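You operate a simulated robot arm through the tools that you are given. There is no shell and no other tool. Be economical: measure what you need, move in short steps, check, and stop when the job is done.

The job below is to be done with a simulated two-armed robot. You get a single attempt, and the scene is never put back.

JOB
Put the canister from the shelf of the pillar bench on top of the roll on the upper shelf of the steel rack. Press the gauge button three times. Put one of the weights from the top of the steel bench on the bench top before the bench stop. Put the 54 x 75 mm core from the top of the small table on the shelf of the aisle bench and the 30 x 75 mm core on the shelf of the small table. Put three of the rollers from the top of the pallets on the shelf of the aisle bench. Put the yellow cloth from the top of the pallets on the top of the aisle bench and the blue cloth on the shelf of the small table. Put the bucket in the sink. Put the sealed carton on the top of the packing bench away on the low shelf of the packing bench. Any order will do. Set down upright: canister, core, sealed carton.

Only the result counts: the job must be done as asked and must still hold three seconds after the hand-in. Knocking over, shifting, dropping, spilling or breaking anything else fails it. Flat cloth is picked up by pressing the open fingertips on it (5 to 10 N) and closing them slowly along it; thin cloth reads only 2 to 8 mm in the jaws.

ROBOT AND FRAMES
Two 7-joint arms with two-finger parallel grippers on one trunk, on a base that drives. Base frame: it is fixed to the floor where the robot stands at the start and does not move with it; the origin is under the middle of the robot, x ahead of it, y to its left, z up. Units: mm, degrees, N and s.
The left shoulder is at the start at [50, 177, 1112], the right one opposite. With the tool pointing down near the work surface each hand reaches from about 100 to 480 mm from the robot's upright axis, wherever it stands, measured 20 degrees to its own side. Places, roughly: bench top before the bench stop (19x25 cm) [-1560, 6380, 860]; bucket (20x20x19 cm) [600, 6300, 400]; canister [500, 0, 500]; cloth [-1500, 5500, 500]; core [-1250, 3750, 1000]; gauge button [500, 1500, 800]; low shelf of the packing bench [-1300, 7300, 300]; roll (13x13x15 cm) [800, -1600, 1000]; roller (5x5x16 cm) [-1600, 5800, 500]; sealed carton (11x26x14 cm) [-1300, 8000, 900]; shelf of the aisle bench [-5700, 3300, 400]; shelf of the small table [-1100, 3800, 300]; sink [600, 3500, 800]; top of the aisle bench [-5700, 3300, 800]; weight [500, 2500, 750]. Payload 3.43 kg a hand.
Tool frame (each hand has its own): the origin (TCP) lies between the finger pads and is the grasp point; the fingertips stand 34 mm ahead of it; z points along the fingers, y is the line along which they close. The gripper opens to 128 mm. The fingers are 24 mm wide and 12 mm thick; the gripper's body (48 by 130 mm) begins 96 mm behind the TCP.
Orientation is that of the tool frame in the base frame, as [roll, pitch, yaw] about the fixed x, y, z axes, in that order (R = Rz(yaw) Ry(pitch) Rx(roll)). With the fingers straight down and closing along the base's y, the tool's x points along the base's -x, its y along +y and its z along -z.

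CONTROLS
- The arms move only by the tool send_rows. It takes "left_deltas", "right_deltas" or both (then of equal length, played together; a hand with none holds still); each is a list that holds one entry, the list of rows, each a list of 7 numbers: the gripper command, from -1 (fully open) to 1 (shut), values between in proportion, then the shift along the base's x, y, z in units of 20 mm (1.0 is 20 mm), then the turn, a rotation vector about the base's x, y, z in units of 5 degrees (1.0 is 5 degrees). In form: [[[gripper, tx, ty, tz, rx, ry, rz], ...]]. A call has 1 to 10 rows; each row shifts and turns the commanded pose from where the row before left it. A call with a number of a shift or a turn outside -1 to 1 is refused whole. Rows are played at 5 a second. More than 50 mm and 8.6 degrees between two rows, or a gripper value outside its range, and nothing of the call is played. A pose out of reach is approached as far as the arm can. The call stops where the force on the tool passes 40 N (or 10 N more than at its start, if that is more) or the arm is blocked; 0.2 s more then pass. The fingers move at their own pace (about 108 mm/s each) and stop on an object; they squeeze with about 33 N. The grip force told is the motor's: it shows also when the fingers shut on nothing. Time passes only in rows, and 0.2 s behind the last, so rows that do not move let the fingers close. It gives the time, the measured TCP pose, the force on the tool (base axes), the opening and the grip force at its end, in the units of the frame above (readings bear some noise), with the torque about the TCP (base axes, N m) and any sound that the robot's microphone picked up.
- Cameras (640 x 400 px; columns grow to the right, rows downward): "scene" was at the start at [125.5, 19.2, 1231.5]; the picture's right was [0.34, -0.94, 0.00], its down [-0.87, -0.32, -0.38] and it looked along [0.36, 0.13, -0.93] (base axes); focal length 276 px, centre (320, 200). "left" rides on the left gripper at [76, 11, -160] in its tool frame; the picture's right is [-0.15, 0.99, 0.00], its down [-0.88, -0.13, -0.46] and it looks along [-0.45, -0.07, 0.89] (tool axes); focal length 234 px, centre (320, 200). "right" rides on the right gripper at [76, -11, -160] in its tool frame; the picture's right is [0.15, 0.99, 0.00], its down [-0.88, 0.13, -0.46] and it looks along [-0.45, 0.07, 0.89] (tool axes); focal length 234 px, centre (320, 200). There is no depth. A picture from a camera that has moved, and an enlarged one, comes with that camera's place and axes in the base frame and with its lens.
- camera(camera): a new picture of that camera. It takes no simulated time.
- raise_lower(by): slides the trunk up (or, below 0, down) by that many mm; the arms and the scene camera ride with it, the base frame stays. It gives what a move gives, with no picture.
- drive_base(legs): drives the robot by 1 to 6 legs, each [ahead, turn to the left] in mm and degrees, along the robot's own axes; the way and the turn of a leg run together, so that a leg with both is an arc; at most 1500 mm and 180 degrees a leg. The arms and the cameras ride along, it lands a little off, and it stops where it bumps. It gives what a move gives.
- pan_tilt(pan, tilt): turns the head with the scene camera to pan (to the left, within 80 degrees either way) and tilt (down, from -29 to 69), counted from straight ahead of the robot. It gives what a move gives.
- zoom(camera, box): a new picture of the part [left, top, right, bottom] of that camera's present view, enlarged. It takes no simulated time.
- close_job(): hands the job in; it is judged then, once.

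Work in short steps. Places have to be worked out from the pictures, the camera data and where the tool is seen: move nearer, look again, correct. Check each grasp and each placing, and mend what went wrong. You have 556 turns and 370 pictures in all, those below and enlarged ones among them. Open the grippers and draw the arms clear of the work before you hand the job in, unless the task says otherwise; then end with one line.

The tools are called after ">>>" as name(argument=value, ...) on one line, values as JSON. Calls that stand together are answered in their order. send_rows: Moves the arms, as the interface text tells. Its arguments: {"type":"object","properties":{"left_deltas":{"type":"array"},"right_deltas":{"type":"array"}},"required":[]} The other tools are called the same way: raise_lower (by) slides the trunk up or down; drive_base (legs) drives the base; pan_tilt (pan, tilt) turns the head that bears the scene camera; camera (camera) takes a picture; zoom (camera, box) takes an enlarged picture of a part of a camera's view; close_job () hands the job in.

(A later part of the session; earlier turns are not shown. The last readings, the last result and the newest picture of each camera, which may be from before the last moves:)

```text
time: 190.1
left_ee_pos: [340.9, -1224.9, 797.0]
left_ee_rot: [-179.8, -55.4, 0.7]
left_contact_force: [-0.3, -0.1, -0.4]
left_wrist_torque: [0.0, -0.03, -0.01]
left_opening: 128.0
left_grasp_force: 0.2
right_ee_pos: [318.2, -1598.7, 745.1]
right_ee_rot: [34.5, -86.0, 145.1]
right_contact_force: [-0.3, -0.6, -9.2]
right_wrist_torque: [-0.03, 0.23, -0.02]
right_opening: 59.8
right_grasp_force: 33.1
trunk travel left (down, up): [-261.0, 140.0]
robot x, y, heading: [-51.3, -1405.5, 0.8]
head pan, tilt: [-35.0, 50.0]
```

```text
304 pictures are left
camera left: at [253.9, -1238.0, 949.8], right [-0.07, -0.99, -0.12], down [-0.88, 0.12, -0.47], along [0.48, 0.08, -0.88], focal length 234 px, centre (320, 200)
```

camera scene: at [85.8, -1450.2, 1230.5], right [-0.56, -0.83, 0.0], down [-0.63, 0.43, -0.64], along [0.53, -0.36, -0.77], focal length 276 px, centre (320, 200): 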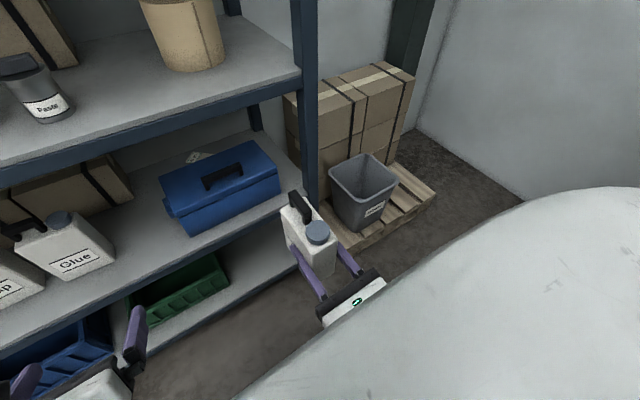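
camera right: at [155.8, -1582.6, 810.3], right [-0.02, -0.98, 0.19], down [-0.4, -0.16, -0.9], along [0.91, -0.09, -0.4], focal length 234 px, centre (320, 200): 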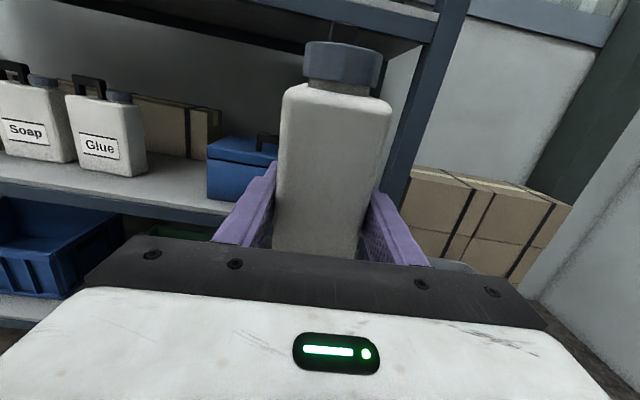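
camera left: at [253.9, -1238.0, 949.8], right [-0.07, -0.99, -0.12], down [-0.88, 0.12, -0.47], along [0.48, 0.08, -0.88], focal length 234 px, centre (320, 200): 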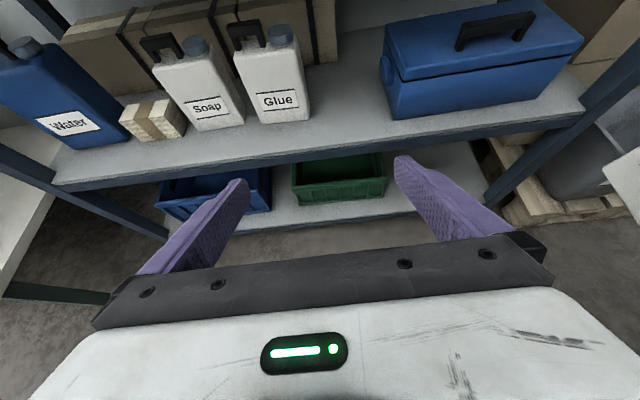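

The held camera would foul the front beam at this grip height, so I'll first set the canister on the free spot of that shelf left of the roll (y≈-1445) and regrasp it lower. I reposition the base sideways by ~165 mm.

>>> drive_base(legs=[[0, -12], [0, -13], [-400, 0], [0, 13], [0, 12], [300, 0]])

>>> raise_lower(by=140)

>>> send_rows(right_deltas=[[[1, 0, 0, 1, 0, 0, 0], [1, 0, 0, 1, 0, 0, 0], [1, 0, 0, 1, 0, 0, 0], [1, 0, 0, 1, 0, 0, 0], [1, 0, 0, 1, 0, 0, 0], [1, 0, 0, 1, 0, 0, 0], [1, 0, 0, 1, 0, 0, 0], [1, 0, 0, 1, 0, 0, 0], [1, 0, 0, 1, 0, 0, 0], [1, 0, 0, 0.5, 0, 0, 0]]])

>>> pan_tilt(pan=-25, tilt=25)

>>> camera(camera="scene")

>>> camera(camera="right")

```text
time: 197.4
left_ee_pos: [273.3, -1057.0, 795.9]
left_ee_rot: [-179.8, -55.4, 0.6]
left_contact_force: [1.2, -0.2, -0.3]
left_wrist_torque: [0.01, 0.02, 0.02]
left_opening: 127.8
left_grasp_force: 0.1
right_ee_pos: [251.6, -1430.4, 744.4]
right_ee_rot: [34.9, -85.9, 144.7]
right_contact_force: [0.0, 0.4, -8.2]
right_wrist_torque: [-0.03, 0.22, 0.03]
right_opening: 59.8
right_grasp_force: 32.2
trunk travel left (down, up): [-261.0, 140.0]
robot x, y, heading: [-118.0, -1237.8, 1.0]
head pan, tilt: [-35.0, 50.0]
```

```text
time: 199.1
left_ee_pos: [274.5, -1056.2, 936.0]
left_ee_rot: [-179.8, -55.4, 0.7]
left_contact_force: [0.6, -0.2, -0.6]
left_wrist_torque: [-0.01, 0.03, 0.0]
left_opening: 127.8
left_grasp_force: 0.1
right_ee_pos: [251.2, -1430.5, 884.2]
right_ee_rot: [35.2, -86.0, 144.4]
right_contact_force: [0.0, -1.0, -8.5]
right_wrist_torque: [0.01, 0.23, -0.01]
right_opening: 59.8
right_grasp_force: 32.8
trunk travel left (down, up): [-401.0, 0.0]
robot x, y, heading: [-116.9, -1239.2, 0.8]
head pan, tilt: [-35.0, 50.0]
```

```text
time: 201.3
left_ee_pos: [274.8, -1056.7, 937.0]
left_ee_rot: [-179.9, -55.4, 0.6]
left_contact_force: [-0.5, -0.2, 0.2]
left_wrist_torque: [0.01, -0.04, 0.01]
left_opening: 128.1
left_grasp_force: 0.1
right_ee_pos: [265.7, -1422.4, 1045.5]
right_ee_rot: [35.0, -85.9, 144.6]
right_contact_force: [0.3, -0.6, -9.6]
right_wrist_torque: [0.0, 0.21, 0.02]
right_opening: 60.0
right_grasp_force: 33.2
right hand out of reach, approached as far as the arm can: row 8, 9, 10
trunk travel left (down, up): [-401.0, 0.0]
robot x, y, heading: [-114.1, -1243.0, 0.8]
head pan, tilt: [-35.0, 50.0]
```

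```text
time: 202.2
left_ee_pos: [274.6, -1057.2, 936.0]
left_ee_rot: [-179.8, -55.4, 0.7]
left_contact_force: [0.3, 0.2, 0.6]
left_wrist_torque: [-0.02, 0.01, -0.01]
left_opening: 128.1
left_grasp_force: 0.0
right_ee_pos: [265.5, -1422.5, 1044.1]
right_ee_rot: [34.2, -85.9, 145.3]
right_contact_force: [-0.2, -0.4, -8.5]
right_wrist_torque: [-0.02, 0.2, 0.02]
right_opening: 60.0
right_grasp_force: 32.8
trunk travel left (down, up): [-401.0, 0.0]
robot x, y, heading: [-116.8, -1242.6, 0.9]
head pan, tilt: [-25.0, 25.0]
```

```text
303 pictures are left
camera scene: at [39.2, -1277.1, 1407.8], right [-0.41, -0.91, 0.0], down [-0.39, 0.17, -0.91], along [0.83, -0.37, -0.42], focal length 276 px, centre (320, 200)
```

scene: 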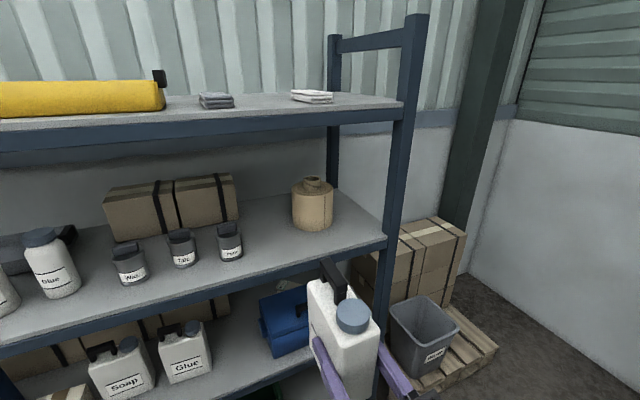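

```text
302 pictures are left
camera right: at [102.5, -1406.2, 1110.2], right [-0.02, -0.98, 0.19], down [-0.4, -0.16, -0.9], along [0.91, -0.09, -0.39], focal length 234 px, centre (320, 200)
```

right: 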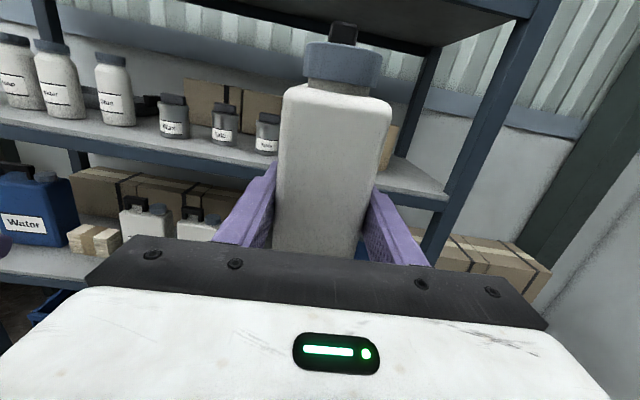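

>>> send_rows(right_deltas=[[[1, 0.9, -0.15, 0.2, 0, 0, 0], [1, 0.9, -0.15, 0.2, 0, 0, 0], [1, 0.9, -0.15, 0.2, 0, 0, 0], [1, 0.9, -0.15, 0.2, 0, 0, 0], [1, 0.9, -0.15, 0.3, 0, 0, 0], [1, 0.9, -0.15, 0.4, 0, 0, 0], [1, 0.9, -0.1, 0.4, 0, 0, 0], [1, 0.9, 0, 0.4, 0, 0, 0], [1, 0, 0, 0, 0, 0, 0]]])

>>> camera(camera="scene")

```text
time: 204.2
left_ee_pos: [273.8, -1057.0, 936.3]
left_ee_rot: [-179.8, -55.5, 0.7]
left_contact_force: [0.3, 0.5, 0.3]
left_wrist_torque: [-0.02, -0.02, 0.0]
left_opening: 127.8
left_grasp_force: 0.1
right_ee_pos: [408.1, -1442.1, 1090.7]
right_ee_rot: [35.5, -86.0, 144.0]
right_contact_force: [0.0, 1.7, -8.8]
right_wrist_torque: [0.03, 0.22, 0.0]
right_opening: 59.8
right_grasp_force: 33.0
trunk travel left (down, up): [-401.0, 0.0]
robot x, y, heading: [-117.4, -1244.5, 0.6]
head pan, tilt: [-25.0, 25.0]
```

```text
301 pictures are left
camera scene: at [39.3, -1277.2, 1407.9], right [-0.41, -0.91, 0.0], down [-0.39, 0.17, -0.91], along [0.83, -0.37, -0.42], focal length 276 px, centre (320, 200)
```

scene: 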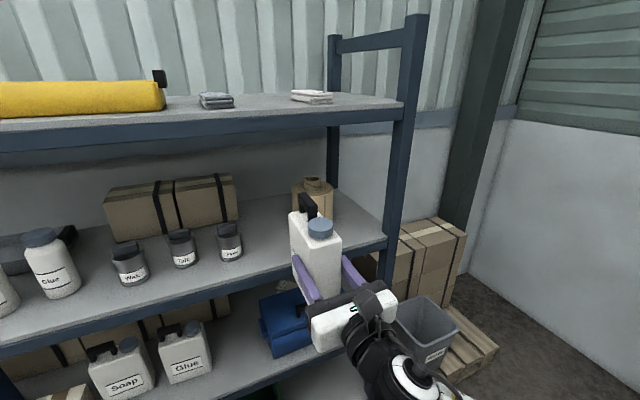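

>>> drive_base(legs=[[115, 0], [110, 0]])

>>> camera(camera="scene")

>>> camera(camera="right")

```text
time: 206.2
left_ee_pos: [498.1, -1055.4, 936.1]
left_ee_rot: [-179.8, -55.4, 0.8]
left_contact_force: [1.0, -0.1, -0.1]
left_wrist_torque: [0.02, -0.02, 0.0]
left_opening: 128.2
left_grasp_force: 0.1
right_ee_pos: [633.3, -1438.8, 1091.2]
right_ee_rot: [35.6, -86.0, 143.9]
right_contact_force: [1.1, -0.5, -9.3]
right_wrist_torque: [0.03, 0.23, -0.01]
right_opening: 60.0
right_grasp_force: 33.0
trunk travel left (down, up): [-401.0, 0.0]
robot x, y, heading: [108.1, -1234.1, 0.7]
head pan, tilt: [-25.0, 25.0]
```

```text
300 pictures are left
camera scene: at [263.7, -1273.9, 1407.7], right [-0.41, -0.91, 0.0], down [-0.39, 0.17, -0.91], along [0.83, -0.37, -0.42], focal length 276 px, centre (320, 200)
```

scene: 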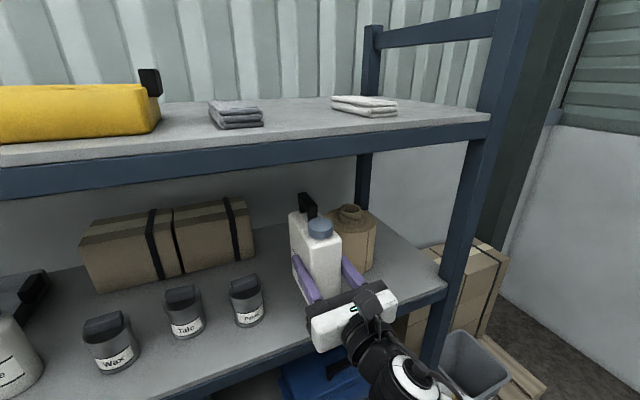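

```text
299 pictures are left
camera right: at [469.6, -1422.5, 1156.0], right [-0.02, -0.98, 0.19], down [-0.41, -0.16, -0.9], along [0.91, -0.09, -0.4], focal length 234 px, centre (320, 200)
```

right: 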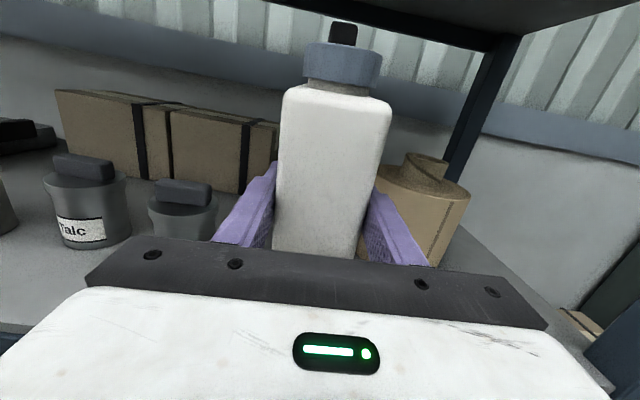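

I level the hand (about +4° pitch, +2° roll) and lower the canister onto the shelf in small steps.

>>> send_rows(right_deltas=[[[1, 0, 0, 0, 0.23, 0.4, 0], [1, 0, 0, 0, 0.22, 0.4, 0], [1, 0, 0, -0.5, 0, 0, 0], [1, 0, 0, -0.5, 0, 0, 0], [1, 0, 0, 0, 0, 0, 0]]])

```text
time: 207.4
left_ee_pos: [497.5, -1054.5, 937.1]
left_ee_rot: [-179.8, -55.4, 0.8]
left_contact_force: [-0.2, -0.4, 0.7]
left_wrist_torque: [0.0, 0.01, 0.0]
left_opening: 128.1
left_grasp_force: 0.0
right_ee_pos: [631.8, -1437.9, 1071.1]
right_ee_rot: [172.8, -89.2, 6.9]
right_contact_force: [0.2, -0.2, -8.7]
right_wrist_torque: [0.02, 0.23, 0.03]
right_opening: 59.9
right_grasp_force: 32.7
trunk travel left (down, up): [-401.0, 0.0]
robot x, y, heading: [105.6, -1236.4, 1.4]
head pan, tilt: [-25.0, 25.0]
```

>>> send_rows(right_deltas=[[[1, 0, 0, -0.2, 0, 0, 0], [1, 0, 0, -0.2, 0, 0, 0], [1, 0, 0, 0, 0, 0, 0]]])

>>> send_rows(right_deltas=[[[1, 0, 0, -0.2, 0, 0, 0], [1, 0, 0, 0, 0, 0, 0]]])

>>> send_rows(right_deltas=[[[1, 0, 0, -0.2, 0, 0, 0], [1, 0, 0, 0, 0, 0, 0]]])

```text
time: 208.2
left_ee_pos: [497.9, -1053.4, 936.7]
left_ee_rot: [-179.9, -55.4, 0.8]
left_contact_force: [0.9, 0.5, -0.5]
left_wrist_torque: [-0.02, 0.0, 0.02]
left_opening: 127.9
left_grasp_force: 0.0
right_ee_pos: [631.2, -1438.3, 1062.6]
right_ee_rot: [173.7, -89.2, 6.0]
right_contact_force: [0.3, -0.2, -9.4]
right_wrist_torque: [-0.01, 0.23, 0.01]
right_opening: 59.7
right_grasp_force: 32.8
trunk travel left (down, up): [-401.0, 0.0]
robot x, y, heading: [102.1, -1237.9, 1.0]
head pan, tilt: [-25.0, 25.0]
```

```text
time: 208.8
left_ee_pos: [498.6, -1053.1, 937.3]
left_ee_rot: [-179.8, -55.3, 0.8]
left_contact_force: [0.5, -0.1, -0.6]
left_wrist_torque: [-0.01, 0.0, 0.0]
left_opening: 128.0
left_grasp_force: 0.0
right_ee_pos: [631.0, -1438.3, 1057.2]
right_ee_rot: [172.6, -89.1, 7.0]
right_contact_force: [-0.7, 0.1, -9.4]
right_wrist_torque: [0.02, 0.22, 0.03]
right_opening: 60.0
right_grasp_force: 33.0
trunk travel left (down, up): [-401.0, 0.0]
robot x, y, heading: [104.7, -1236.4, 0.7]
head pan, tilt: [-25.0, 25.0]
```

```text
time: 209.4
left_ee_pos: [496.2, -1052.8, 935.5]
left_ee_rot: [-179.8, -55.5, 0.9]
left_contact_force: [-0.7, 0.9, -0.2]
left_wrist_torque: [-0.06, 0.01, -0.03]
left_opening: 128.1
left_grasp_force: 0.1
right_ee_pos: [632.5, -1439.2, 1052.6]
right_ee_rot: [172.8, -89.3, 6.9]
right_contact_force: [0.5, 1.2, -9.6]
right_wrist_torque: [0.02, 0.24, 0.02]
right_opening: 60.0
right_grasp_force: 32.9
trunk travel left (down, up): [-401.0, 0.0]
robot x, y, heading: [104.1, -1238.8, 0.8]
head pan, tilt: [-25.0, 25.0]
```

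>>> send_rows(right_deltas=[[[1, 0, 0, -0.2, 0, 0, 0], [1, 0, 0, 0, 0, 0, 0]]])

>>> send_rows(right_deltas=[[[1, 0, 0, -0.2, 0, 0, 0], [1, 0, 0, 0, 0, 0, 0]]])

>>> send_rows(right_deltas=[[[1, 0, 0, -0.2, 0, 0, 0], [1, 0, 0, 0, 0, 0, 0]]])

>>> camera(camera="scene")

```text
time: 210.0
left_ee_pos: [498.0, -1054.5, 936.3]
left_ee_rot: [-179.8, -55.4, 0.8]
left_contact_force: [0.1, -0.3, -0.4]
left_wrist_torque: [-0.02, -0.03, 0.0]
left_opening: 128.2
left_grasp_force: 0.0
right_ee_pos: [631.1, -1438.6, 1049.0]
right_ee_rot: [173.1, -89.2, 6.4]
right_contact_force: [-0.6, -0.5, -8.6]
right_wrist_torque: [0.0, 0.15, -0.03]
right_opening: 59.8
right_grasp_force: 32.8
trunk travel left (down, up): [-401.0, 0.0]
robot x, y, heading: [103.4, -1234.6, 0.8]
head pan, tilt: [-25.0, 25.0]
```

```text
time: 210.6
left_ee_pos: [496.5, -1053.3, 936.2]
left_ee_rot: [-179.8, -55.4, 0.7]
left_contact_force: [0.9, 0.5, -0.6]
left_wrist_torque: [0.0, -0.01, 0.0]
left_opening: 128.0
left_grasp_force: 0.0
right_ee_pos: [631.7, -1439.0, 1049.4]
right_ee_rot: [162.9, -89.6, 16.7]
right_contact_force: [1.6, -0.3, -0.2]
right_wrist_torque: [0.21, -0.75, -0.12]
right_opening: 60.0
right_grasp_force: 33.2
trunk travel left (down, up): [-401.0, 0.0]
robot x, y, heading: [105.9, -1236.8, 0.8]
head pan, tilt: [-25.0, 25.0]
```

```text
time: 211.2
left_ee_pos: [495.5, -1052.8, 937.2]
left_ee_rot: [-179.9, -55.6, 0.7]
left_contact_force: [0.0, 0.4, 0.2]
left_wrist_torque: [0.04, 0.03, -0.01]
left_opening: 127.9
left_grasp_force: 0.2
right_ee_pos: [630.2, -1439.9, 1049.1]
right_ee_rot: [52.8, -89.8, 126.9]
right_contact_force: [3.2, -4.7, 23.1]
right_wrist_torque: [0.28, 0.17, 0.15]
right_opening: 59.8
right_grasp_force: 33.1
trunk travel left (down, up): [-401.0, 0.0]
robot x, y, heading: [113.7, -1235.5, 0.8]
head pan, tilt: [-25.0, 25.0]
```

```text
298 pictures are left
camera scene: at [259.9, -1273.5, 1408.6], right [-0.41, -0.91, 0.0], down [-0.38, 0.17, -0.91], along [0.83, -0.37, -0.42], focal length 276 px, centre (320, 200)
```

scene: 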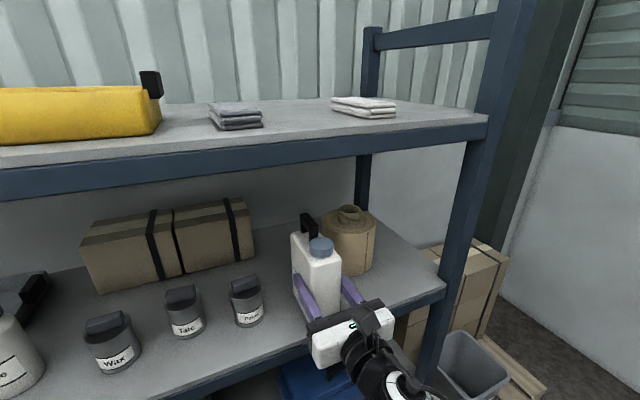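

The canister stands on the shelf. I release, drop the hand ~34 mm, and regrasp lower and a bit deeper.

>>> send_rows(right_deltas=[[[1, 0, 0, 0.35, 0, 0, 0], [-0.2, 0, 0, 0, 0, 0, 0], [-0.2, 0, 0, 0, 0, 0, 0], [-0.2, 0, 0, -0.6, 0, 0, 0], [-0.2, 0.3, 0, -0.6, 0, 0, 0], [-0.2, 0.3, 0, -0.5, 0, 0, 0], [-0.2, 0, 0, 0, 0, 0, 0]]])

>>> camera(camera="right")

>>> camera(camera="scene")

```text
time: 212.8
left_ee_pos: [497.2, -1053.7, 936.6]
left_ee_rot: [-179.9, -55.4, 0.8]
left_contact_force: [0.0, 0.1, 0.6]
left_wrist_torque: [-0.03, -0.03, -0.02]
left_opening: 128.0
left_grasp_force: 0.0
right_ee_pos: [645.2, -1437.2, 1016.5]
right_ee_rot: [169.7, -89.3, 9.9]
right_contact_force: [-0.7, 0.2, 0.0]
right_wrist_torque: [0.0, 0.0, 0.0]
right_opening: 77.0
right_grasp_force: 0.0
trunk travel left (down, up): [-401.0, 0.0]
robot x, y, heading: [104.8, -1236.9, 1.1]
head pan, tilt: [-25.0, 25.0]
```

```text
297 pictures are left
camera right: at [485.9, -1425.2, 1093.5], right [0.0, -0.99, 0.15], down [-0.47, -0.13, -0.87], along [0.88, -0.07, -0.46], focal length 234 px, centre (320, 200)
```

right: 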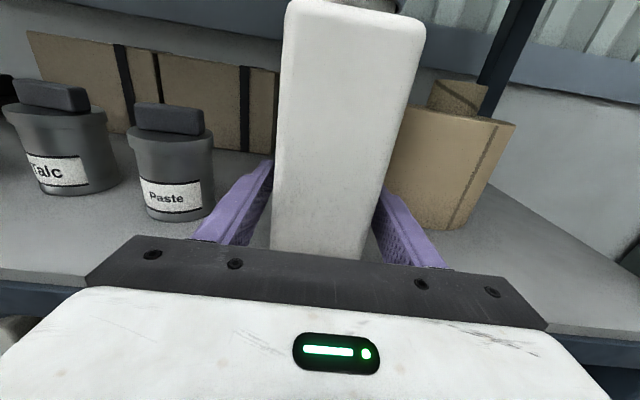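

```text
296 pictures are left
camera scene: at [261.6, -1273.6, 1408.0], right [-0.41, -0.91, 0.0], down [-0.39, 0.17, -0.91], along [0.83, -0.37, -0.42], focal length 276 px, centre (320, 200)
```

scene: 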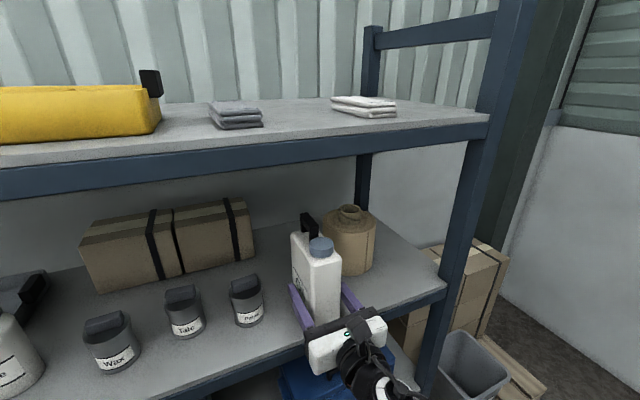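

>>> zoom(camera="scene", box=[270, 190, 390, 340])

```text
2.67 times, centred on (330, 265) of scene
camera zoom: at [261.6, -1273.6, 1408.0], right [-0.41, -0.91, 0.0], down [-0.39, 0.17, -0.91], along [0.83, -0.37, -0.42], focal length 736 px, centre (293, 27)
```

zoom: 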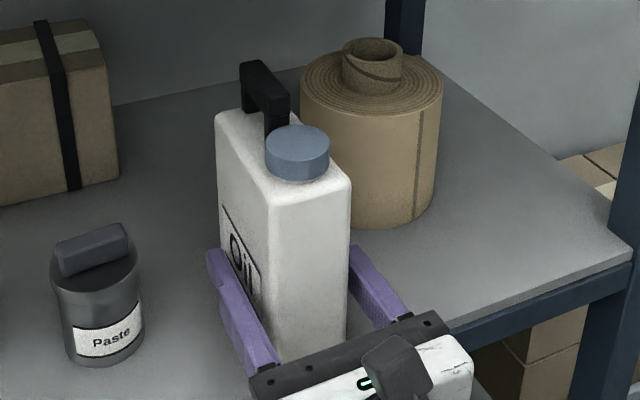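

Canister height comes out ~189 mm, so it fits above the stub (1306 < plate 1327) if raised behind the beam. I regrip, check, and lift inside.

>>> send_rows(right_deltas=[[[1, 0, 0, 0, 0, 0, 0], [1, 0, 0, 0, 0, 0, 0], [1, 0, 0, 0.5, 0, 0, 0], [1, 0, 0, 0.5, 0, 0, 0], [1, 0, 0, 0.5, 0, 0, 0], [1, 0, 0, 0.5, 0, 0, 0], [1, 0, 0, 0, 0, 0, 0]]])

>>> camera(camera="scene")

```text
time: 214.4
left_ee_pos: [497.3, -1053.9, 936.2]
left_ee_rot: [-179.7, -55.4, 0.8]
left_contact_force: [0.9, 0.2, 0.0]
left_wrist_torque: [-0.04, -0.02, 0.01]
left_opening: 128.1
left_grasp_force: 0.0
right_ee_pos: [644.6, -1438.0, 1054.3]
right_ee_rot: [172.8, -89.2, 6.9]
right_contact_force: [-0.4, -0.1, -9.3]
right_wrist_torque: [-0.01, 0.11, 0.0]
right_opening: 60.1
right_grasp_force: 32.6
trunk travel left (down, up): [-401.0, 0.0]
robot x, y, heading: [106.8, -1235.0, 1.1]
head pan, tilt: [-25.0, 25.0]
```

```text
294 pictures are left
camera scene: at [262.6, -1274.0, 1407.9], right [-0.41, -0.91, 0.0], down [-0.39, 0.17, -0.91], along [0.83, -0.37, -0.42], focal length 276 px, centre (320, 200)
```

scene: 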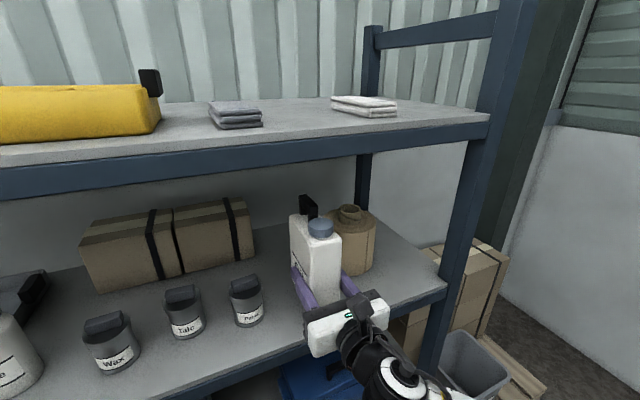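

>>> send_rows(right_deltas=[[[1, 0.7, 0, 0.5, 0, 0, 0], [1, 0.7, 0, 0.5, 0, 0, 0], [1, 0.6, 0, 0.5, 0, 0, 0], [1, 0, 0, 0.8, 0, 0, 0], [1, 0, 0, 0.8, 0, 0, 0], [1, 0, 0, 0.8, 0, 0, 0], [1, 0, 0, 0, 0, 0, 0]]])

>>> camera(camera="scene")

>>> camera(camera="right")

```text
time: 216.0
left_ee_pos: [498.0, -1054.5, 936.0]
left_ee_rot: [-179.8, -55.4, 0.8]
left_contact_force: [0.3, 0.0, 0.3]
left_wrist_torque: [-0.02, 0.04, -0.01]
left_opening: 127.9
left_grasp_force: 0.1
right_ee_pos: [685.0, -1437.1, 1133.4]
right_ee_rot: [171.4, -89.2, 8.2]
right_contact_force: [0.8, 0.1, -9.0]
right_wrist_torque: [0.0, 0.11, 0.05]
right_opening: 59.8
right_grasp_force: 32.8
trunk travel left (down, up): [-401.0, 0.0]
robot x, y, heading: [105.4, -1240.9, 0.6]
head pan, tilt: [-25.0, 25.0]
```

```text
293 pictures are left
camera scene: at [262.7, -1274.0, 1407.8], right [-0.41, -0.91, 0.0], down [-0.39, 0.17, -0.91], along [0.83, -0.37, -0.42], focal length 276 px, centre (320, 200)
```

scene: 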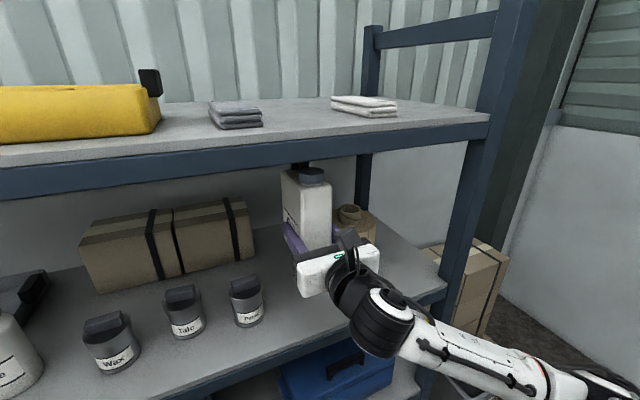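

```text
292 pictures are left
camera right: at [526.6, -1425.3, 1210.9], right [0.0, -0.99, 0.15], down [-0.47, -0.13, -0.87], along [0.88, -0.07, -0.46], focal length 234 px, centre (320, 200)
```

right: 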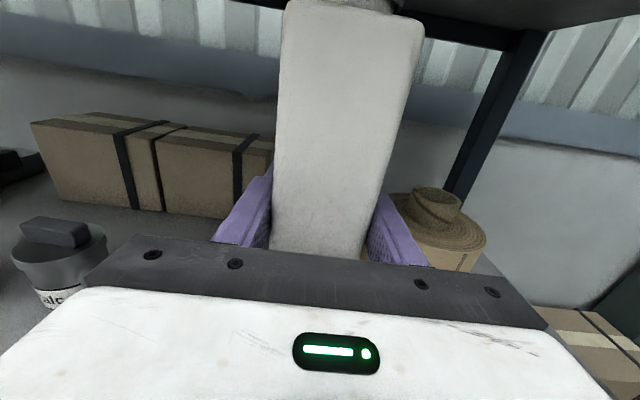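

>>> send_rows(right_deltas=[[[1, 0, 0, 0.6, 0, 0, 0], [1, 0, 0, 0.6, 0, 0, 0], [1, 0, 0, 0.7, 0, 0, 0], [1, 0, 0, 0, 0, 0, 0]]])

>>> send_rows(right_deltas=[[[1, 0, -0.6, 0, 0, 0, 0], [1, 0, -0.6, 0, 0, 0, 0], [1, 0, -0.6, 0, 0, 0, 0], [1, 0, 0, 0, 0, 0, 0]]])

>>> camera(camera="right")

>>> camera(camera="scene")

```text
time: 217.0
left_ee_pos: [497.0, -1054.6, 936.2]
left_ee_rot: [-179.8, -55.4, 0.8]
left_contact_force: [0.7, 0.7, -0.9]
left_wrist_torque: [-0.01, -0.03, 0.01]
left_opening: 128.1
left_grasp_force: 0.0
right_ee_pos: [683.5, -1438.8, 1171.5]
right_ee_rot: [171.2, -89.2, 8.6]
right_contact_force: [0.4, -0.8, -9.3]
right_wrist_torque: [0.01, 0.09, -0.03]
right_opening: 60.0
right_grasp_force: 33.0
trunk travel left (down, up): [-401.0, 0.0]
robot x, y, heading: [103.7, -1235.7, 1.0]
head pan, tilt: [-25.0, 25.0]
```

```text
time: 218.0
left_ee_pos: [498.1, -1054.3, 936.4]
left_ee_rot: [-179.8, -55.4, 0.9]
left_contact_force: [-0.2, -0.4, 0.6]
left_wrist_torque: [0.01, 0.03, -0.02]
left_opening: 127.9
left_grasp_force: 0.1
right_ee_pos: [683.0, -1473.7, 1171.3]
right_ee_rot: [175.9, -89.3, 3.7]
right_contact_force: [0.5, 0.9, -9.6]
right_wrist_torque: [0.02, 0.12, -0.01]
right_opening: 59.9
right_grasp_force: 32.9
trunk travel left (down, up): [-401.0, 0.0]
robot x, y, heading: [105.9, -1238.0, 1.0]
head pan, tilt: [-25.0, 25.0]
```

```text
291 pictures are left
camera right: at [525.8, -1461.2, 1249.4], right [0.0, -0.99, 0.15], down [-0.47, -0.13, -0.87], along [0.88, -0.07, -0.46], focal length 234 px, centre (320, 200)
```

right: 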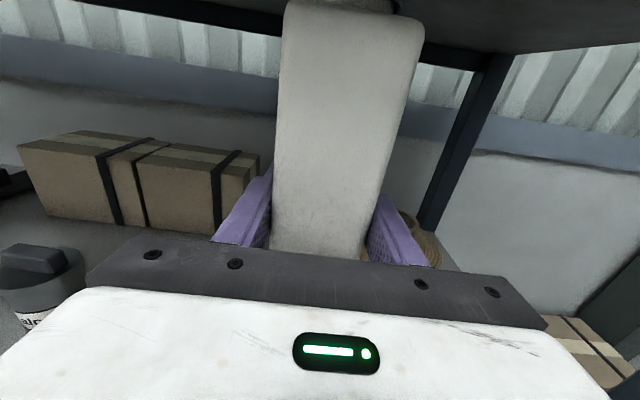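

```text
290 pictures are left
camera scene: at [262.7, -1273.9, 1407.8], right [-0.41, -0.91, 0.0], down [-0.39, 0.17, -0.91], along [0.83, -0.37, -0.42], focal length 276 px, centre (320, 200)
```

scene: 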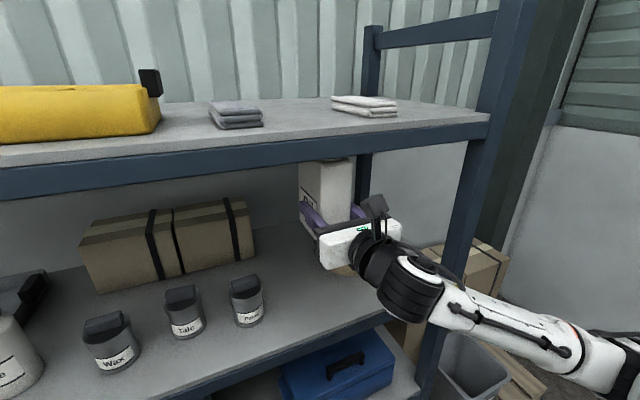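

No contact, camera top ~1267 stays below the beam. I continue over the roll.

>>> send_rows(right_deltas=[[[1, 0.3, -0.7, 0, 0, 0, 0], [1, 0.3, -0.7, 0, 0, 0, 0], [1, 0.3, -0.7, 0, 0, 0, 0], [1, 0.4, -0.7, 0, 0, 0, 0], [1, 0.6, -0.7, 0, 0, 0, 0], [1, 0.6, -0.7, 0, 0, 0, 0], [1, 0.6, -0.7, 0, 0, 0, 0], [1, 0, 0, 0, 0, 0, 0]]])

>>> camera(camera="scene")

>>> zoom(camera="scene", box=[290, 130, 470, 290])

```text
time: 219.8
left_ee_pos: [496.9, -1053.5, 936.1]
left_ee_rot: [-179.9, -55.4, 0.8]
left_contact_force: [0.6, -0.7, -1.0]
left_wrist_torque: [0.0, 0.02, 0.0]
left_opening: 128.3
left_grasp_force: 0.2
right_ee_pos: [745.1, -1571.7, 1171.4]
right_ee_rot: [173.7, -89.2, 6.2]
right_contact_force: [0.1, 0.3, -8.7]
right_wrist_torque: [-0.03, 0.09, 0.01]
right_opening: 59.7
right_grasp_force: 33.4
trunk travel left (down, up): [-401.0, 0.0]
robot x, y, heading: [109.0, -1233.6, 1.0]
head pan, tilt: [-25.0, 25.0]
```

```text
289 pictures are left
camera scene: at [262.6, -1274.1, 1407.9], right [-0.41, -0.91, 0.0], down [-0.39, 0.17, -0.91], along [0.83, -0.37, -0.42], focal length 276 px, centre (320, 200)
```

scene: 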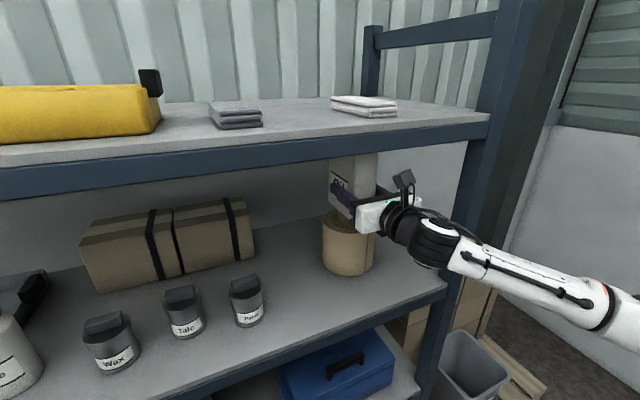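

```text
2.50 times, centred on (380, 210) of scene
camera zoom: at [262.6, -1274.1, 1407.9], right [-0.41, -0.91, 0.0], down [-0.39, 0.17, -0.91], along [0.83, -0.37, -0.42], focal length 690 px, centre (170, 175)
```

zoom: 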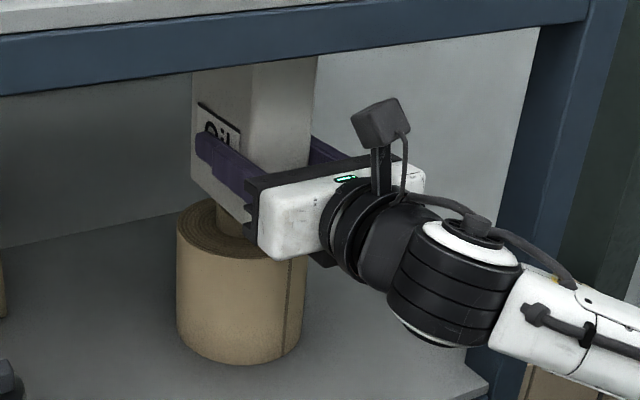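

The canister sits above the stub. I lower gently to contact.

>>> send_rows(right_deltas=[[[1, 0.1, 0, -0.15, 0, 0, 0], [1, 0, 0, -0.1, 0, 0, 0], [1, 0, 0, 0, 0, 0, 0]]])

>>> send_rows(right_deltas=[[[1, 0, 0, -0.15, 0, 0, 0], [1, 0, 0, 0, 0, 0, 0]]])

>>> send_rows(right_deltas=[[[1, 0, 0, -0.15, 0, 0, 0], [1, 0, 0, 0, 0, 0, 0]]])

```text
time: 220.6
left_ee_pos: [497.3, -1053.8, 936.8]
left_ee_rot: [-179.8, -55.4, 0.7]
left_contact_force: [0.6, 0.1, -0.2]
left_wrist_torque: [0.05, -0.01, -0.01]
left_opening: 128.2
left_grasp_force: 0.0
right_ee_pos: [749.2, -1571.5, 1166.3]
right_ee_rot: [172.7, -89.3, 7.0]
right_contact_force: [0.0, -0.2, -8.1]
right_wrist_torque: [0.02, 0.05, -0.02]
right_opening: 59.8
right_grasp_force: 32.7
trunk travel left (down, up): [-401.0, 0.0]
robot x, y, heading: [105.6, -1237.3, 1.0]
head pan, tilt: [-25.0, 25.0]
```

```text
time: 221.2
left_ee_pos: [496.2, -1052.6, 937.5]
left_ee_rot: [-180.0, -55.5, 0.8]
left_contact_force: [0.0, 0.4, -0.2]
left_wrist_torque: [-0.02, -0.03, -0.03]
left_opening: 128.1
left_grasp_force: 0.0
right_ee_pos: [747.4, -1572.1, 1165.8]
right_ee_rot: [160.8, -89.6, 18.8]
right_contact_force: [4.8, -0.4, 2.9]
right_wrist_torque: [0.01, -0.13, 0.01]
right_opening: 59.8
right_grasp_force: 32.9
trunk travel left (down, up): [-401.0, 0.0]
robot x, y, heading: [104.8, -1238.2, 1.1]
head pan, tilt: [-25.0, 25.0]
```

```text
time: 221.8
left_ee_pos: [496.4, -1052.9, 936.8]
left_ee_rot: [-180.0, -55.4, 0.9]
left_contact_force: [0.3, 0.5, 0.9]
left_wrist_torque: [0.02, 0.01, 0.01]
left_opening: 128.0
left_grasp_force: 0.1
right_ee_pos: [747.5, -1571.0, 1165.9]
right_ee_rot: [119.6, -89.7, 60.0]
right_contact_force: [10.0, 0.0, 18.1]
right_wrist_torque: [0.11, -0.43, -0.04]
right_opening: 60.2
right_grasp_force: 32.9
trunk travel left (down, up): [-401.0, 0.0]
robot x, y, heading: [105.1, -1237.3, 1.1]
head pan, tilt: [-25.0, 25.0]
```

Contact on the stub with the centre of mass well inside it. I relieve the pressure, open slightly, and check.

>>> send_rows(right_deltas=[[[1, 0, 0, 0.25, 0, 0, 0], [1, 0, 0, 0, 0, 0, 0], [0, 0, 0, 0, 0, 0, 0], [-0.15, 0, 0, 0, 0, 0, 0], [-0.15, 0, 0, 0, 0, 0, 0]]])

>>> zoom(camera="scene", box=[290, 130, 470, 290])

>>> camera(camera="right")

```text
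time: 223.0
left_ee_pos: [496.6, -1053.5, 936.4]
left_ee_rot: [-179.9, -55.4, 0.8]
left_contact_force: [-0.7, -0.3, 0.6]
left_wrist_torque: [-0.01, 0.0, 0.0]
left_opening: 127.8
left_grasp_force: 0.1
right_ee_pos: [747.4, -1573.5, 1166.2]
right_ee_rot: [170.8, -89.3, 9.0]
right_contact_force: [-0.5, 1.1, -0.1]
right_wrist_torque: [0.0, -0.03, -0.02]
right_opening: 73.7
right_grasp_force: 0.1
trunk travel left (down, up): [-401.0, 0.0]
robot x, y, heading: [107.0, -1234.3, 1.1]
head pan, tilt: [-25.0, 25.0]
```

```text
2.50 times, centred on (380, 210) of scene
camera zoom: at [261.6, -1273.6, 1408.0], right [-0.41, -0.91, 0.0], down [-0.39, 0.17, -0.91], along [0.83, -0.37, -0.42], focal length 690 px, centre (170, 175)
```

zoom: 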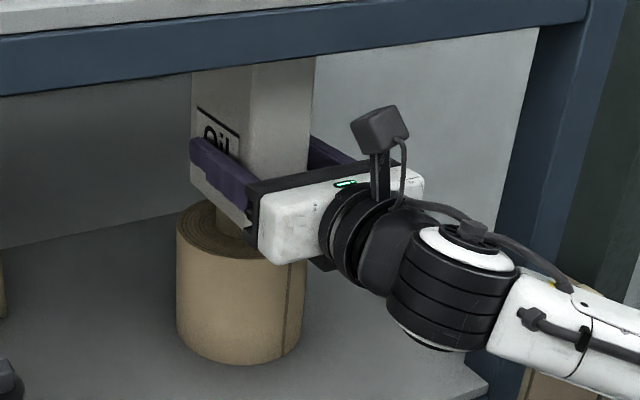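

```text
286 pictures are left
camera right: at [589.1, -1560.1, 1243.6], right [0.0, -0.99, 0.15], down [-0.47, -0.13, -0.87], along [0.88, -0.07, -0.46], focal length 234 px, centre (320, 200)
```

right: 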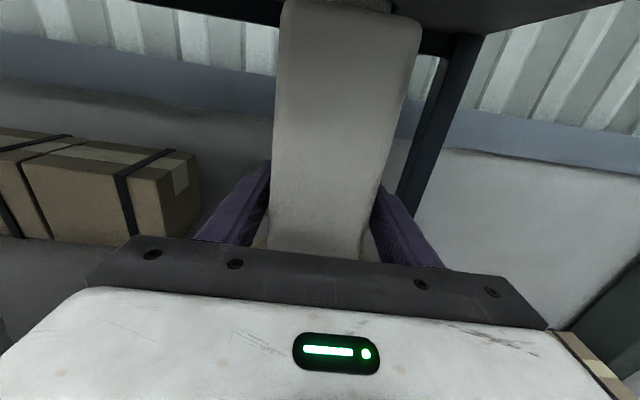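

The canister stands free. I retreat straight back.

>>> send_rows(right_deltas=[[[-0.15, -0.6, 0, 0, 0, 0, 0], [-0.15, -0.6, 0, 0, 0, 0, 0], [-0.15, -0.6, 0, 0, 0, 0, 0], [-0.15, -0.7, 0, 0, 0, 0, 0], [-0.15, -0.8, 0, 0, 0, 0, 0], [-0.15, -0.8, 0, 0, 0, 0, 0], [-0.15, -0.8, 0, 0, 0, 0, 0], [-0.15, -0.8, 0, 0, 0, 0, 0], [-0.15, -0.8, 0, 0, 0, 0, 0], [-0.15, -0.8, 0, 0, 0, 0, 0]]])

>>> camera(camera="scene")

```text
time: 225.2
left_ee_pos: [497.0, -1053.7, 937.3]
left_ee_rot: [-179.9, -55.4, 0.7]
left_contact_force: [0.4, -0.4, 0.5]
left_wrist_torque: [0.01, 0.01, 0.02]
left_opening: 127.9
left_grasp_force: 0.0
right_ee_pos: [599.7, -1571.9, 1166.4]
right_ee_rot: [172.6, -89.2, 7.0]
right_contact_force: [0.1, -0.5, 0.3]
right_wrist_torque: [-0.02, -0.02, 0.0]
right_opening: 73.4
right_grasp_force: 0.1
trunk travel left (down, up): [-401.0, 0.0]
robot x, y, heading: [104.7, -1236.1, 1.0]
head pan, tilt: [-25.0, 25.0]
```

```text
285 pictures are left
camera scene: at [261.4, -1273.4, 1408.1], right [-0.41, -0.91, 0.0], down [-0.39, 0.17, -0.91], along [0.83, -0.37, -0.42], focal length 276 px, centre (320, 200)
```

scene: 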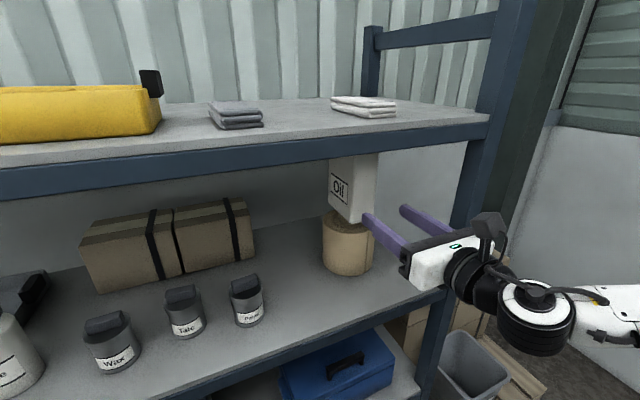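

Canister placed. I back away, return both hands to pointing down, and head for the gauge.

>>> drive_base(legs=[[-500, 0]])

>>> send_rows(left_deltas=[[[-1, 0, 0, 0.3, 0, 1, 0], [-1, 0, 0, 0.3, 0, 1, 0], [-1, 0, 0, 0, 0, 1, 0], [-1, 0, 0, 0, 0, 1, 0], [-1, 0, 0, 0, 0, 1, 0], [-1, 0, 0, 0, 0, 1, 0], [-1, 0, 0, 0, 0, 1, 0], [-1, 0, 0, 0, 0, 1, 0], [-1, 0, 0, 0, 0, 1, 0], [-1, 0, 0, 0, 0, 1, 0]]], right_deltas=[[[-1, -0.5, 0.5, -0.6, 0, 1, 0], [-1, -0.5, 0.5, -0.6, 0, 1, 0], [-1, -0.5, 0.5, -0.6, 0, 1, 0], [-1, -0.5, 0.5, -0.6, 0, 1, 0], [-1, -0.5, 0.5, -0.6, 0, 1, 0], [-1, -0.5, 0.5, -0.6, 0, 1, 0], [-1, -0.5, 0.5, -0.6, 0, 1, 0], [-1, -0.5, 0.5, -0.6, 0, 1, 0], [-1, -0.5, 0.5, -0.6, 0, 1, 0], [-1, -0.5, 0.5, -0.6, 0, 1, 0]]])

>>> send_rows(left_deltas=[[[-1, 0, 0, 0, 0, 1, 0], [-1, 0, 0, 0, 0, 0, 0], [-1, 0, 0, 0, 0, 0, 0], [-1, 0, 0, 0, 0, 0, 0], [-1, 0, 0, 0, 0, 0, 0], [-1, 0, 0, 0, 0, 0, 0], [-1, 0, 0, 0, 0, 0, 0], [-1, 0, 0, 0, 0, 0, 0]]], right_deltas=[[[-1, 0, 0.3, -0.3, 0, 1, 0], [-1, 0, 0.3, -0.3, 0, 1, 0], [-1, 0, 0, -0.3, 0, 1, 0], [-1, 0, 0, -0.3, 0, 1, 0], [-1, 0, 0, -0.3, 0, 1, 0], [-1, 0, 0, -0.3, 0, 1, 0], [-1, 0, 0, 0, 0, 1, 0], [-1, 0, 0, 0, 0, 0.8, 0]]])

```text
time: 228.1
left_ee_pos: [-2.5, -1062.1, 935.4]
left_ee_rot: [-179.8, -55.5, 0.6]
left_contact_force: [-0.8, 0.4, -0.1]
left_wrist_torque: [-0.01, -0.01, -0.01]
left_opening: 127.8
left_grasp_force: 0.0
right_ee_pos: [100.5, -1580.1, 1166.0]
right_ee_rot: [170.6, -89.3, 9.1]
right_contact_force: [-0.6, -0.8, -0.2]
right_wrist_torque: [0.02, 0.0, -0.01]
right_opening: 73.7
right_grasp_force: 0.1
trunk travel left (down, up): [-401.0, 0.0]
robot x, y, heading: [-390.9, -1243.1, 0.8]
head pan, tilt: [-25.0, 25.0]
```

```text
time: 230.3
left_ee_pos: [1.5, -1062.7, 946.1]
left_ee_rot: [-179.3, -5.3, 0.4]
left_contact_force: [0.6, 0.4, 0.3]
left_wrist_torque: [0.0, -0.02, 0.02]
left_opening: 128.1
left_grasp_force: 0.1
left hand out of reach, approached as far as the arm can: row 1
right_ee_pos: [44.4, -1495.3, 1038.3]
right_ee_rot: [179.4, -39.2, 0.2]
right_contact_force: [0.2, 0.3, -0.3]
right_wrist_torque: [0.06, -0.04, 0.01]
right_opening: 127.9
right_grasp_force: 0.1
right hand out of reach, approached as far as the arm can: row 1, 2, 3, 4, 5, 6
trunk travel left (down, up): [-401.0, 0.0]
robot x, y, heading: [-393.3, -1244.0, 0.7]
head pan, tilt: [-25.0, 25.0]
```

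```text
time: 232.1
left_ee_pos: [2.6, -1063.8, 944.1]
left_ee_rot: [-179.4, -0.4, 0.4]
left_contact_force: [0.2, -0.4, -0.9]
left_wrist_torque: [0.01, -0.03, 0.02]
left_opening: 127.9
left_grasp_force: 0.0
right_ee_pos: [43.5, -1484.1, 1000.1]
right_ee_rot: [179.5, -0.3, 0.0]
right_contact_force: [-0.3, 0.3, -0.2]
right_wrist_torque: [-0.02, 0.0, 0.04]
right_opening: 128.0
right_grasp_force: 0.1
trunk travel left (down, up): [-401.0, 0.0]
robot x, y, heading: [-391.9, -1243.2, 0.5]
head pan, tilt: [-25.0, 25.0]
```

Both hands are neutral. I drive up the aisle to y≈1450 and look at the gauge bench.

>>> drive_base(legs=[[0, 90], [1400, 0], [1250, 0], [0, -60]])

>>> pan_tilt(pan=-25, tilt=30)

>>> camera(camera="scene")

```text
time: 251.5
left_ee_pos: [-239.5, 1757.6, 944.4]
left_ee_rot: [-179.2, -0.4, 30.9]
left_contact_force: [-0.9, 0.7, -1.1]
left_wrist_torque: [0.01, 0.0, 0.02]
left_opening: 128.0
left_grasp_force: 0.1
right_ee_pos: [8.5, 1416.0, 1000.1]
right_ee_rot: [179.7, -0.3, 30.5]
right_contact_force: [-0.3, 0.3, -0.1]
right_wrist_torque: [0.0, -0.01, -0.03]
right_opening: 128.1
right_grasp_force: 0.1
trunk travel left (down, up): [-401.0, 0.0]
robot x, y, heading: [-482.0, 1402.3, 31.4]
head pan, tilt: [-25.0, 25.0]
```

```text
time: 252.2
left_ee_pos: [-239.2, 1757.4, 944.2]
left_ee_rot: [-179.3, -0.3, 30.8]
left_contact_force: [0.7, -0.4, -0.1]
left_wrist_torque: [0.02, 0.0, -0.02]
left_opening: 128.0
left_grasp_force: 0.0
right_ee_pos: [8.2, 1416.2, 1001.2]
right_ee_rot: [179.6, -0.3, 30.6]
right_contact_force: [0.4, 0.8, 1.5]
right_wrist_torque: [0.02, 0.0, -0.02]
right_opening: 128.0
right_grasp_force: 0.0
trunk travel left (down, up): [-401.0, 0.0]
robot x, y, heading: [-489.0, 1401.2, 31.4]
head pan, tilt: [-25.0, 30.0]
```

```text
284 pictures are left
camera scene: at [-337.7, 1447.2, 1400.1], right [0.11, -0.99, 0.0], down [-0.5, -0.05, -0.87], along [0.86, 0.09, -0.5], focal length 276 px, centre (320, 200)
```

scene: 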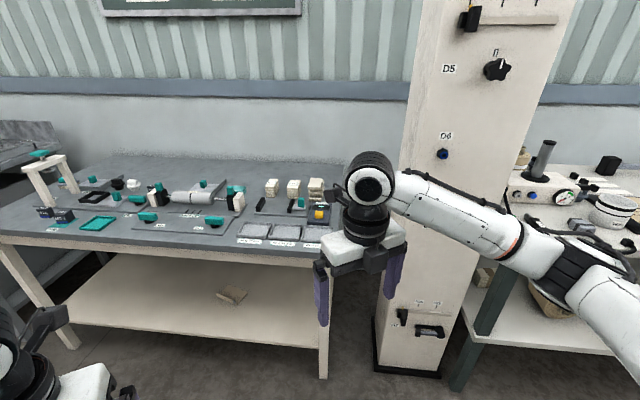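

>>> zoom(camera="scene", box=[20, 140, 340, 260])

>>> zoom(camera="scene", box=[500, 130, 640, 230])

```text
2.00 times, centred on (180, 200) of scene
camera zoom: at [-337.7, 1447.2, 1400.1], right [0.11, -0.99, 0.0], down [-0.5, -0.05, -0.87], along [0.86, 0.09, -0.5], focal length 552 px, centre (600, 200)
```

zoom: 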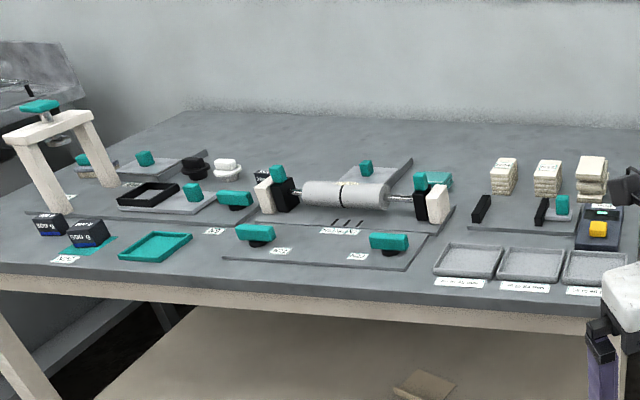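

```text
4.00 times, centred on (570, 180) of scene
camera zoom: at [-337.7, 1447.2, 1400.1], right [0.11, -0.99, 0.0], down [-0.5, -0.05, -0.87], along [0.86, 0.09, -0.5], focal length 1104 px, centre (-680, 280)
```

zoom: 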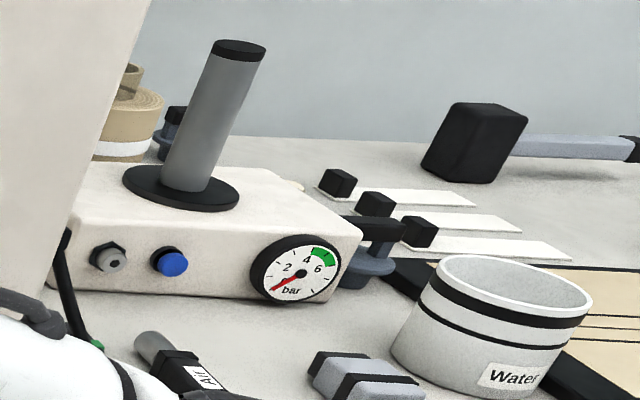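

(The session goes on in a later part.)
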